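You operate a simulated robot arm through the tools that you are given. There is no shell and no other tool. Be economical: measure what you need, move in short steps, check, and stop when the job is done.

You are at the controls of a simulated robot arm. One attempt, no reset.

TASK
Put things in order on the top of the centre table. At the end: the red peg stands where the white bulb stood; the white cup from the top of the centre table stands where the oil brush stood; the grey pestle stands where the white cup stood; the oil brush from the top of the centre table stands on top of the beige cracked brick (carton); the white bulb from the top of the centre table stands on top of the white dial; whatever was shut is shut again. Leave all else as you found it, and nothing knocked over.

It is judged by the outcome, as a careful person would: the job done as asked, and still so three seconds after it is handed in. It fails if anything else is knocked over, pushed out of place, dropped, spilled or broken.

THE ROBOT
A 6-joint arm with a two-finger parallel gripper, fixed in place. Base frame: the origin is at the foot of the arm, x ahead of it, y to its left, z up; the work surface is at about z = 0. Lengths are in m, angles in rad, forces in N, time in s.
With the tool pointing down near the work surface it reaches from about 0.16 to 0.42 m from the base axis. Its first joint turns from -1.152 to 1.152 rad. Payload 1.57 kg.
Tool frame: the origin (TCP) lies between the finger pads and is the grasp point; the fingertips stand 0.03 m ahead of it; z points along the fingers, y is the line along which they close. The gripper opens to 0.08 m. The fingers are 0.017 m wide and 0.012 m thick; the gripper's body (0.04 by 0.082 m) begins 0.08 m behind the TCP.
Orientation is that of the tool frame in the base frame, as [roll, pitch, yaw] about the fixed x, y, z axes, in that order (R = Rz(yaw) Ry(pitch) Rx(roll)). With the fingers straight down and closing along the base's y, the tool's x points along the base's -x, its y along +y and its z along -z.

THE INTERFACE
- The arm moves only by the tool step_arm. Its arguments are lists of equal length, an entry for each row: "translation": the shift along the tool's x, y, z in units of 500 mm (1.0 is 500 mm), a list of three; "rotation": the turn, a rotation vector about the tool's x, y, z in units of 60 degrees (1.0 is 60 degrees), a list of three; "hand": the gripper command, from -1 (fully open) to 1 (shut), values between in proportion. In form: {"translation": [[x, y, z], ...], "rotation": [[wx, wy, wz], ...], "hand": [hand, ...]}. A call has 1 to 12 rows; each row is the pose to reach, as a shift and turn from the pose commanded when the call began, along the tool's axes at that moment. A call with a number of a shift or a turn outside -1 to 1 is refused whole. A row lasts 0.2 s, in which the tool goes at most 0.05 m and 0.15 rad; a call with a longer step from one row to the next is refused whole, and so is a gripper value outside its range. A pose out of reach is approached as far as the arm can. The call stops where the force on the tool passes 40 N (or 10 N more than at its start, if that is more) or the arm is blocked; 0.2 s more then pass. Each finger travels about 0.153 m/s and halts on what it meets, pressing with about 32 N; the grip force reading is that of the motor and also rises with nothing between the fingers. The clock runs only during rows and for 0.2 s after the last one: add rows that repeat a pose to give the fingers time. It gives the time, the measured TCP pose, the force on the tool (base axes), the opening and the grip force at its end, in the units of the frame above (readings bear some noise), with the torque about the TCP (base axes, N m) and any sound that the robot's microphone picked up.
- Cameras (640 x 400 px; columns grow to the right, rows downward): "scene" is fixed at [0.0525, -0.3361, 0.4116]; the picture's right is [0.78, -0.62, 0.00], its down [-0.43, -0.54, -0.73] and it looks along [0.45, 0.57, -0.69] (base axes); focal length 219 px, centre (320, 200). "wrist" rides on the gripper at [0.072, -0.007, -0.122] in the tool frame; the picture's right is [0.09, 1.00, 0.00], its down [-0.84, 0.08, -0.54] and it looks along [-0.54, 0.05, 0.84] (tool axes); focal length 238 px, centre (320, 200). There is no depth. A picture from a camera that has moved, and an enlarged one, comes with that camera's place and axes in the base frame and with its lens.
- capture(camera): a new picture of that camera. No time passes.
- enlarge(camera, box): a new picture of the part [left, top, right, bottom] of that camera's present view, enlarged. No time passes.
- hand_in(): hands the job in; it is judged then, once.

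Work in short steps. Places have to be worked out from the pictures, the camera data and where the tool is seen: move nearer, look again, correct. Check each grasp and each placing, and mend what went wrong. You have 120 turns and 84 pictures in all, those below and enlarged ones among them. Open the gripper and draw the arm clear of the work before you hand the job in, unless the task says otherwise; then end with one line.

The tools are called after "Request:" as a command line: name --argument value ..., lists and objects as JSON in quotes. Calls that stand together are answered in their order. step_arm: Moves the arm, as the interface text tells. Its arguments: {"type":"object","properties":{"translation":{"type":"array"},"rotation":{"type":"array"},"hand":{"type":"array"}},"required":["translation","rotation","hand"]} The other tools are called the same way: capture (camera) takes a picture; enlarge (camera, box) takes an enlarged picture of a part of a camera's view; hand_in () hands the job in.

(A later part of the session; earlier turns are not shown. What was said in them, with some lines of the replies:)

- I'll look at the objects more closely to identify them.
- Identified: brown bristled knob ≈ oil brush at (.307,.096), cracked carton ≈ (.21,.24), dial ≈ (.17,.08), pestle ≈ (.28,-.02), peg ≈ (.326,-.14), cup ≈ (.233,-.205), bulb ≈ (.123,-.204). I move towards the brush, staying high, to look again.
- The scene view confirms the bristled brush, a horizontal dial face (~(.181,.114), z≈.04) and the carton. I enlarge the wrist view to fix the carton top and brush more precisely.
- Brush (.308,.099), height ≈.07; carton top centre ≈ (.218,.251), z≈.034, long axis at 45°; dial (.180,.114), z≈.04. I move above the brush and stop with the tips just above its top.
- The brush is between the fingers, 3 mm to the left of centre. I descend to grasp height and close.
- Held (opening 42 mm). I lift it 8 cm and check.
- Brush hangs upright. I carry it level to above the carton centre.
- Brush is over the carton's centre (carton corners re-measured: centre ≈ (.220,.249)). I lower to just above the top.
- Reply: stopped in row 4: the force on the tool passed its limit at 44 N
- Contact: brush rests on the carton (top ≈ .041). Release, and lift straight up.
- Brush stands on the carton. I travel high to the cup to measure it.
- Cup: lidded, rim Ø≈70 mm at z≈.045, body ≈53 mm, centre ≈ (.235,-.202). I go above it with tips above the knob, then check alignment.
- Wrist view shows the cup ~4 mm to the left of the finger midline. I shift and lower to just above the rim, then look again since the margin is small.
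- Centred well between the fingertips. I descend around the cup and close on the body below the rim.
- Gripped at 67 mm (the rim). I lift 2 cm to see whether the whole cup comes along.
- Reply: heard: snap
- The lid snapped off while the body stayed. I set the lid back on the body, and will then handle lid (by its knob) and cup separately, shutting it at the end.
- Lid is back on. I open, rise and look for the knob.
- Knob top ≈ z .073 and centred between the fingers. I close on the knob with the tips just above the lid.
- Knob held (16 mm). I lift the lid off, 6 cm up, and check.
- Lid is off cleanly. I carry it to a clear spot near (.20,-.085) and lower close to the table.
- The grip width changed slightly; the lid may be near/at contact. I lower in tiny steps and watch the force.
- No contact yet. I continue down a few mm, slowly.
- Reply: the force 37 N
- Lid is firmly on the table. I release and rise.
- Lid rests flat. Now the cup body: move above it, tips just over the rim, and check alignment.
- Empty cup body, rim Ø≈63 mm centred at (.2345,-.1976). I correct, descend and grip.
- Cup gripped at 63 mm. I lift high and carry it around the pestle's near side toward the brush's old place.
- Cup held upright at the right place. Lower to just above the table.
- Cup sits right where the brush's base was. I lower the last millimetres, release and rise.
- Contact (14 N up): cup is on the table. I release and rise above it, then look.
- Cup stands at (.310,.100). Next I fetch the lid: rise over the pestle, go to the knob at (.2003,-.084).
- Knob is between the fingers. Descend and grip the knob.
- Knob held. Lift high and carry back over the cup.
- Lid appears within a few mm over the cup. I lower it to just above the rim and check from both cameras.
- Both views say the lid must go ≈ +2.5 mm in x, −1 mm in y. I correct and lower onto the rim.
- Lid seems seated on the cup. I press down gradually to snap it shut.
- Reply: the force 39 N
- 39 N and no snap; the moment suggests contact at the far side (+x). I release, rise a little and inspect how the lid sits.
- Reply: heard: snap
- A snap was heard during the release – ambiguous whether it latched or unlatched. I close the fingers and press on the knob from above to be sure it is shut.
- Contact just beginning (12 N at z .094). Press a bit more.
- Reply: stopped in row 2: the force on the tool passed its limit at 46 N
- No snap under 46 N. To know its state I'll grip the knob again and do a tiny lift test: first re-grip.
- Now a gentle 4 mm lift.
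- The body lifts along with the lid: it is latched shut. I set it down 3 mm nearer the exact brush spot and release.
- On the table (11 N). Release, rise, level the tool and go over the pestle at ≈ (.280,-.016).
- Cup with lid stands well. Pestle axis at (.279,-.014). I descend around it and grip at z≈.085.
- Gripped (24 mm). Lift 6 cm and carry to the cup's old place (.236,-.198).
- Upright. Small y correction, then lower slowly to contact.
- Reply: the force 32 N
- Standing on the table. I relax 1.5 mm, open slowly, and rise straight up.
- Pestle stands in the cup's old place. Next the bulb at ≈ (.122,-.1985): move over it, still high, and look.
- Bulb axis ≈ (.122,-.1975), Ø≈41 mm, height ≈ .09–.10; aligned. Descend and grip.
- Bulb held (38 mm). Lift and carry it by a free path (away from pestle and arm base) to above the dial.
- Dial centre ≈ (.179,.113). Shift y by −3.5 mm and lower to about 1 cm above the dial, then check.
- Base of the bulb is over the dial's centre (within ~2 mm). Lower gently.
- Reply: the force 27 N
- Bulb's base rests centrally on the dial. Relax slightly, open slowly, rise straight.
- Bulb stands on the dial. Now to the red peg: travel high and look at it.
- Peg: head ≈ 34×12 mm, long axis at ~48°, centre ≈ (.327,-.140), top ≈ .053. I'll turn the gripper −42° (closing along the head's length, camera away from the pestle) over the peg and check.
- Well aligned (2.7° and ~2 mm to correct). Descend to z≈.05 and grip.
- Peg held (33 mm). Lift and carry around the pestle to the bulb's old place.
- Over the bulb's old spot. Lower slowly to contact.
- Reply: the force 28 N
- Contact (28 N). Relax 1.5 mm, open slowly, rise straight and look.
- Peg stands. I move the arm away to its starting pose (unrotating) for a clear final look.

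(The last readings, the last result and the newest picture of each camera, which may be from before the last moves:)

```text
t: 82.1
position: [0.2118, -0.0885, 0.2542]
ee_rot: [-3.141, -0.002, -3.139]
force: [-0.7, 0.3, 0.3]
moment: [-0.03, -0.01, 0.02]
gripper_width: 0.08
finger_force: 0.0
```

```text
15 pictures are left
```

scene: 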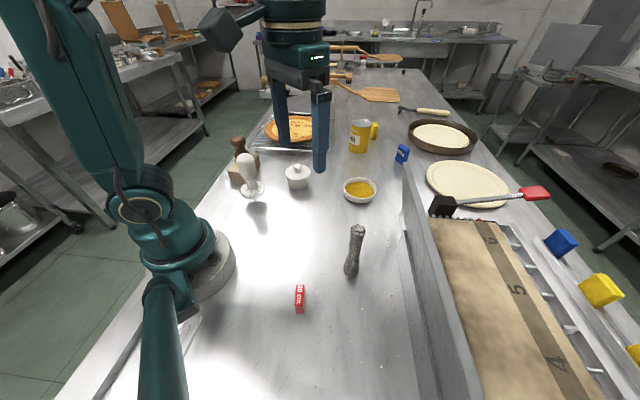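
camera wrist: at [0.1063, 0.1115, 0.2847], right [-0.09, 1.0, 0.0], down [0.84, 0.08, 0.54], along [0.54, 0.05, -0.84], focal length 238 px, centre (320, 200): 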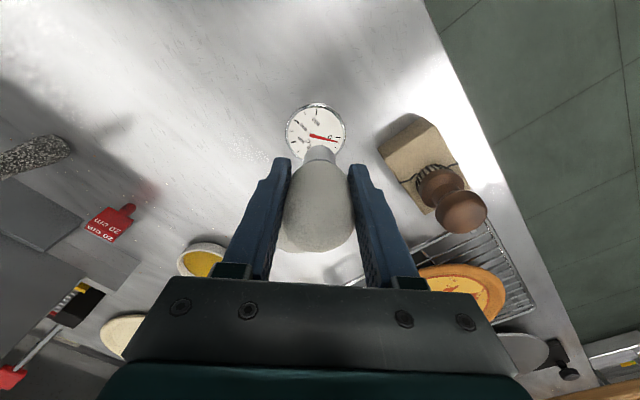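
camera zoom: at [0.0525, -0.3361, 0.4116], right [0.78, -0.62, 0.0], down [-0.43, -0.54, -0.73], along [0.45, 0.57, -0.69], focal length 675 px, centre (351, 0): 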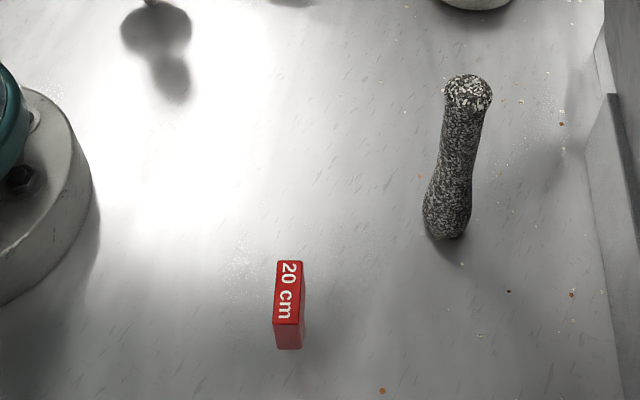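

Everything stands where it should. One last close look at the dial/carton/cup group before handing in.

Request:
enlarge --camera "scene" --box '[215, 120, 335, 220]'

Request:
capture --camera "wrist"

```text
4.00 times, centred on (275, 170) of scene
camera zoom: at [0.0525, -0.3361, 0.4116], right [0.78, -0.62, 0.0], down [-0.43, -0.54, -0.73], along [0.45, 0.57, -0.69], focal length 877 px, centre (500, 320)
```

zoom: 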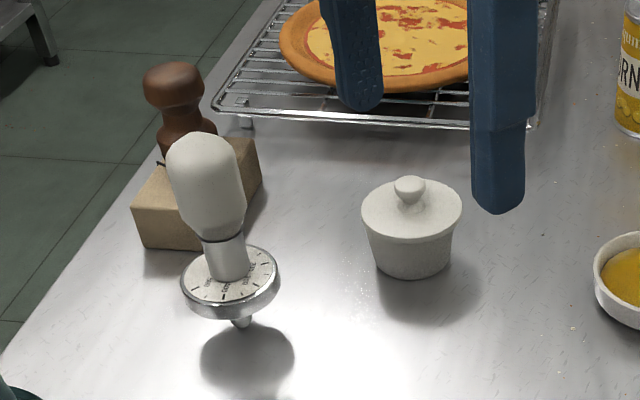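

```text
13 pictures are left
camera wrist: at [0.1389, -0.093, 0.3768], right [-0.1, 1.0, 0.0], down [0.84, 0.08, 0.54], along [0.54, 0.05, -0.84], focal length 238 px, centre (320, 200)
```

wrist: 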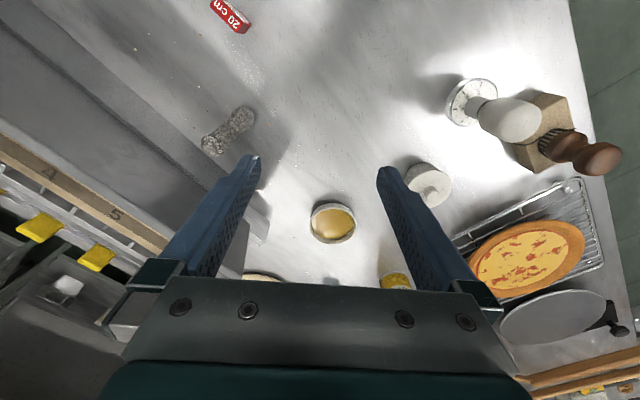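

All objects stand stably, the cup's lid is shut, the gripper is open and clear. Handing in.

Request:
hand_in

```text
The job is handed in.
```

I handed the job in with all five objects moved to where you asked and nothing knocked over; by my own estimate the red peg stands up to about 1 cm off the bulb's exact spot. The cup's lid came off during the first lift, so I moved the lid and cup separately and pressed the lid shut again. A small test lift showed it holds.
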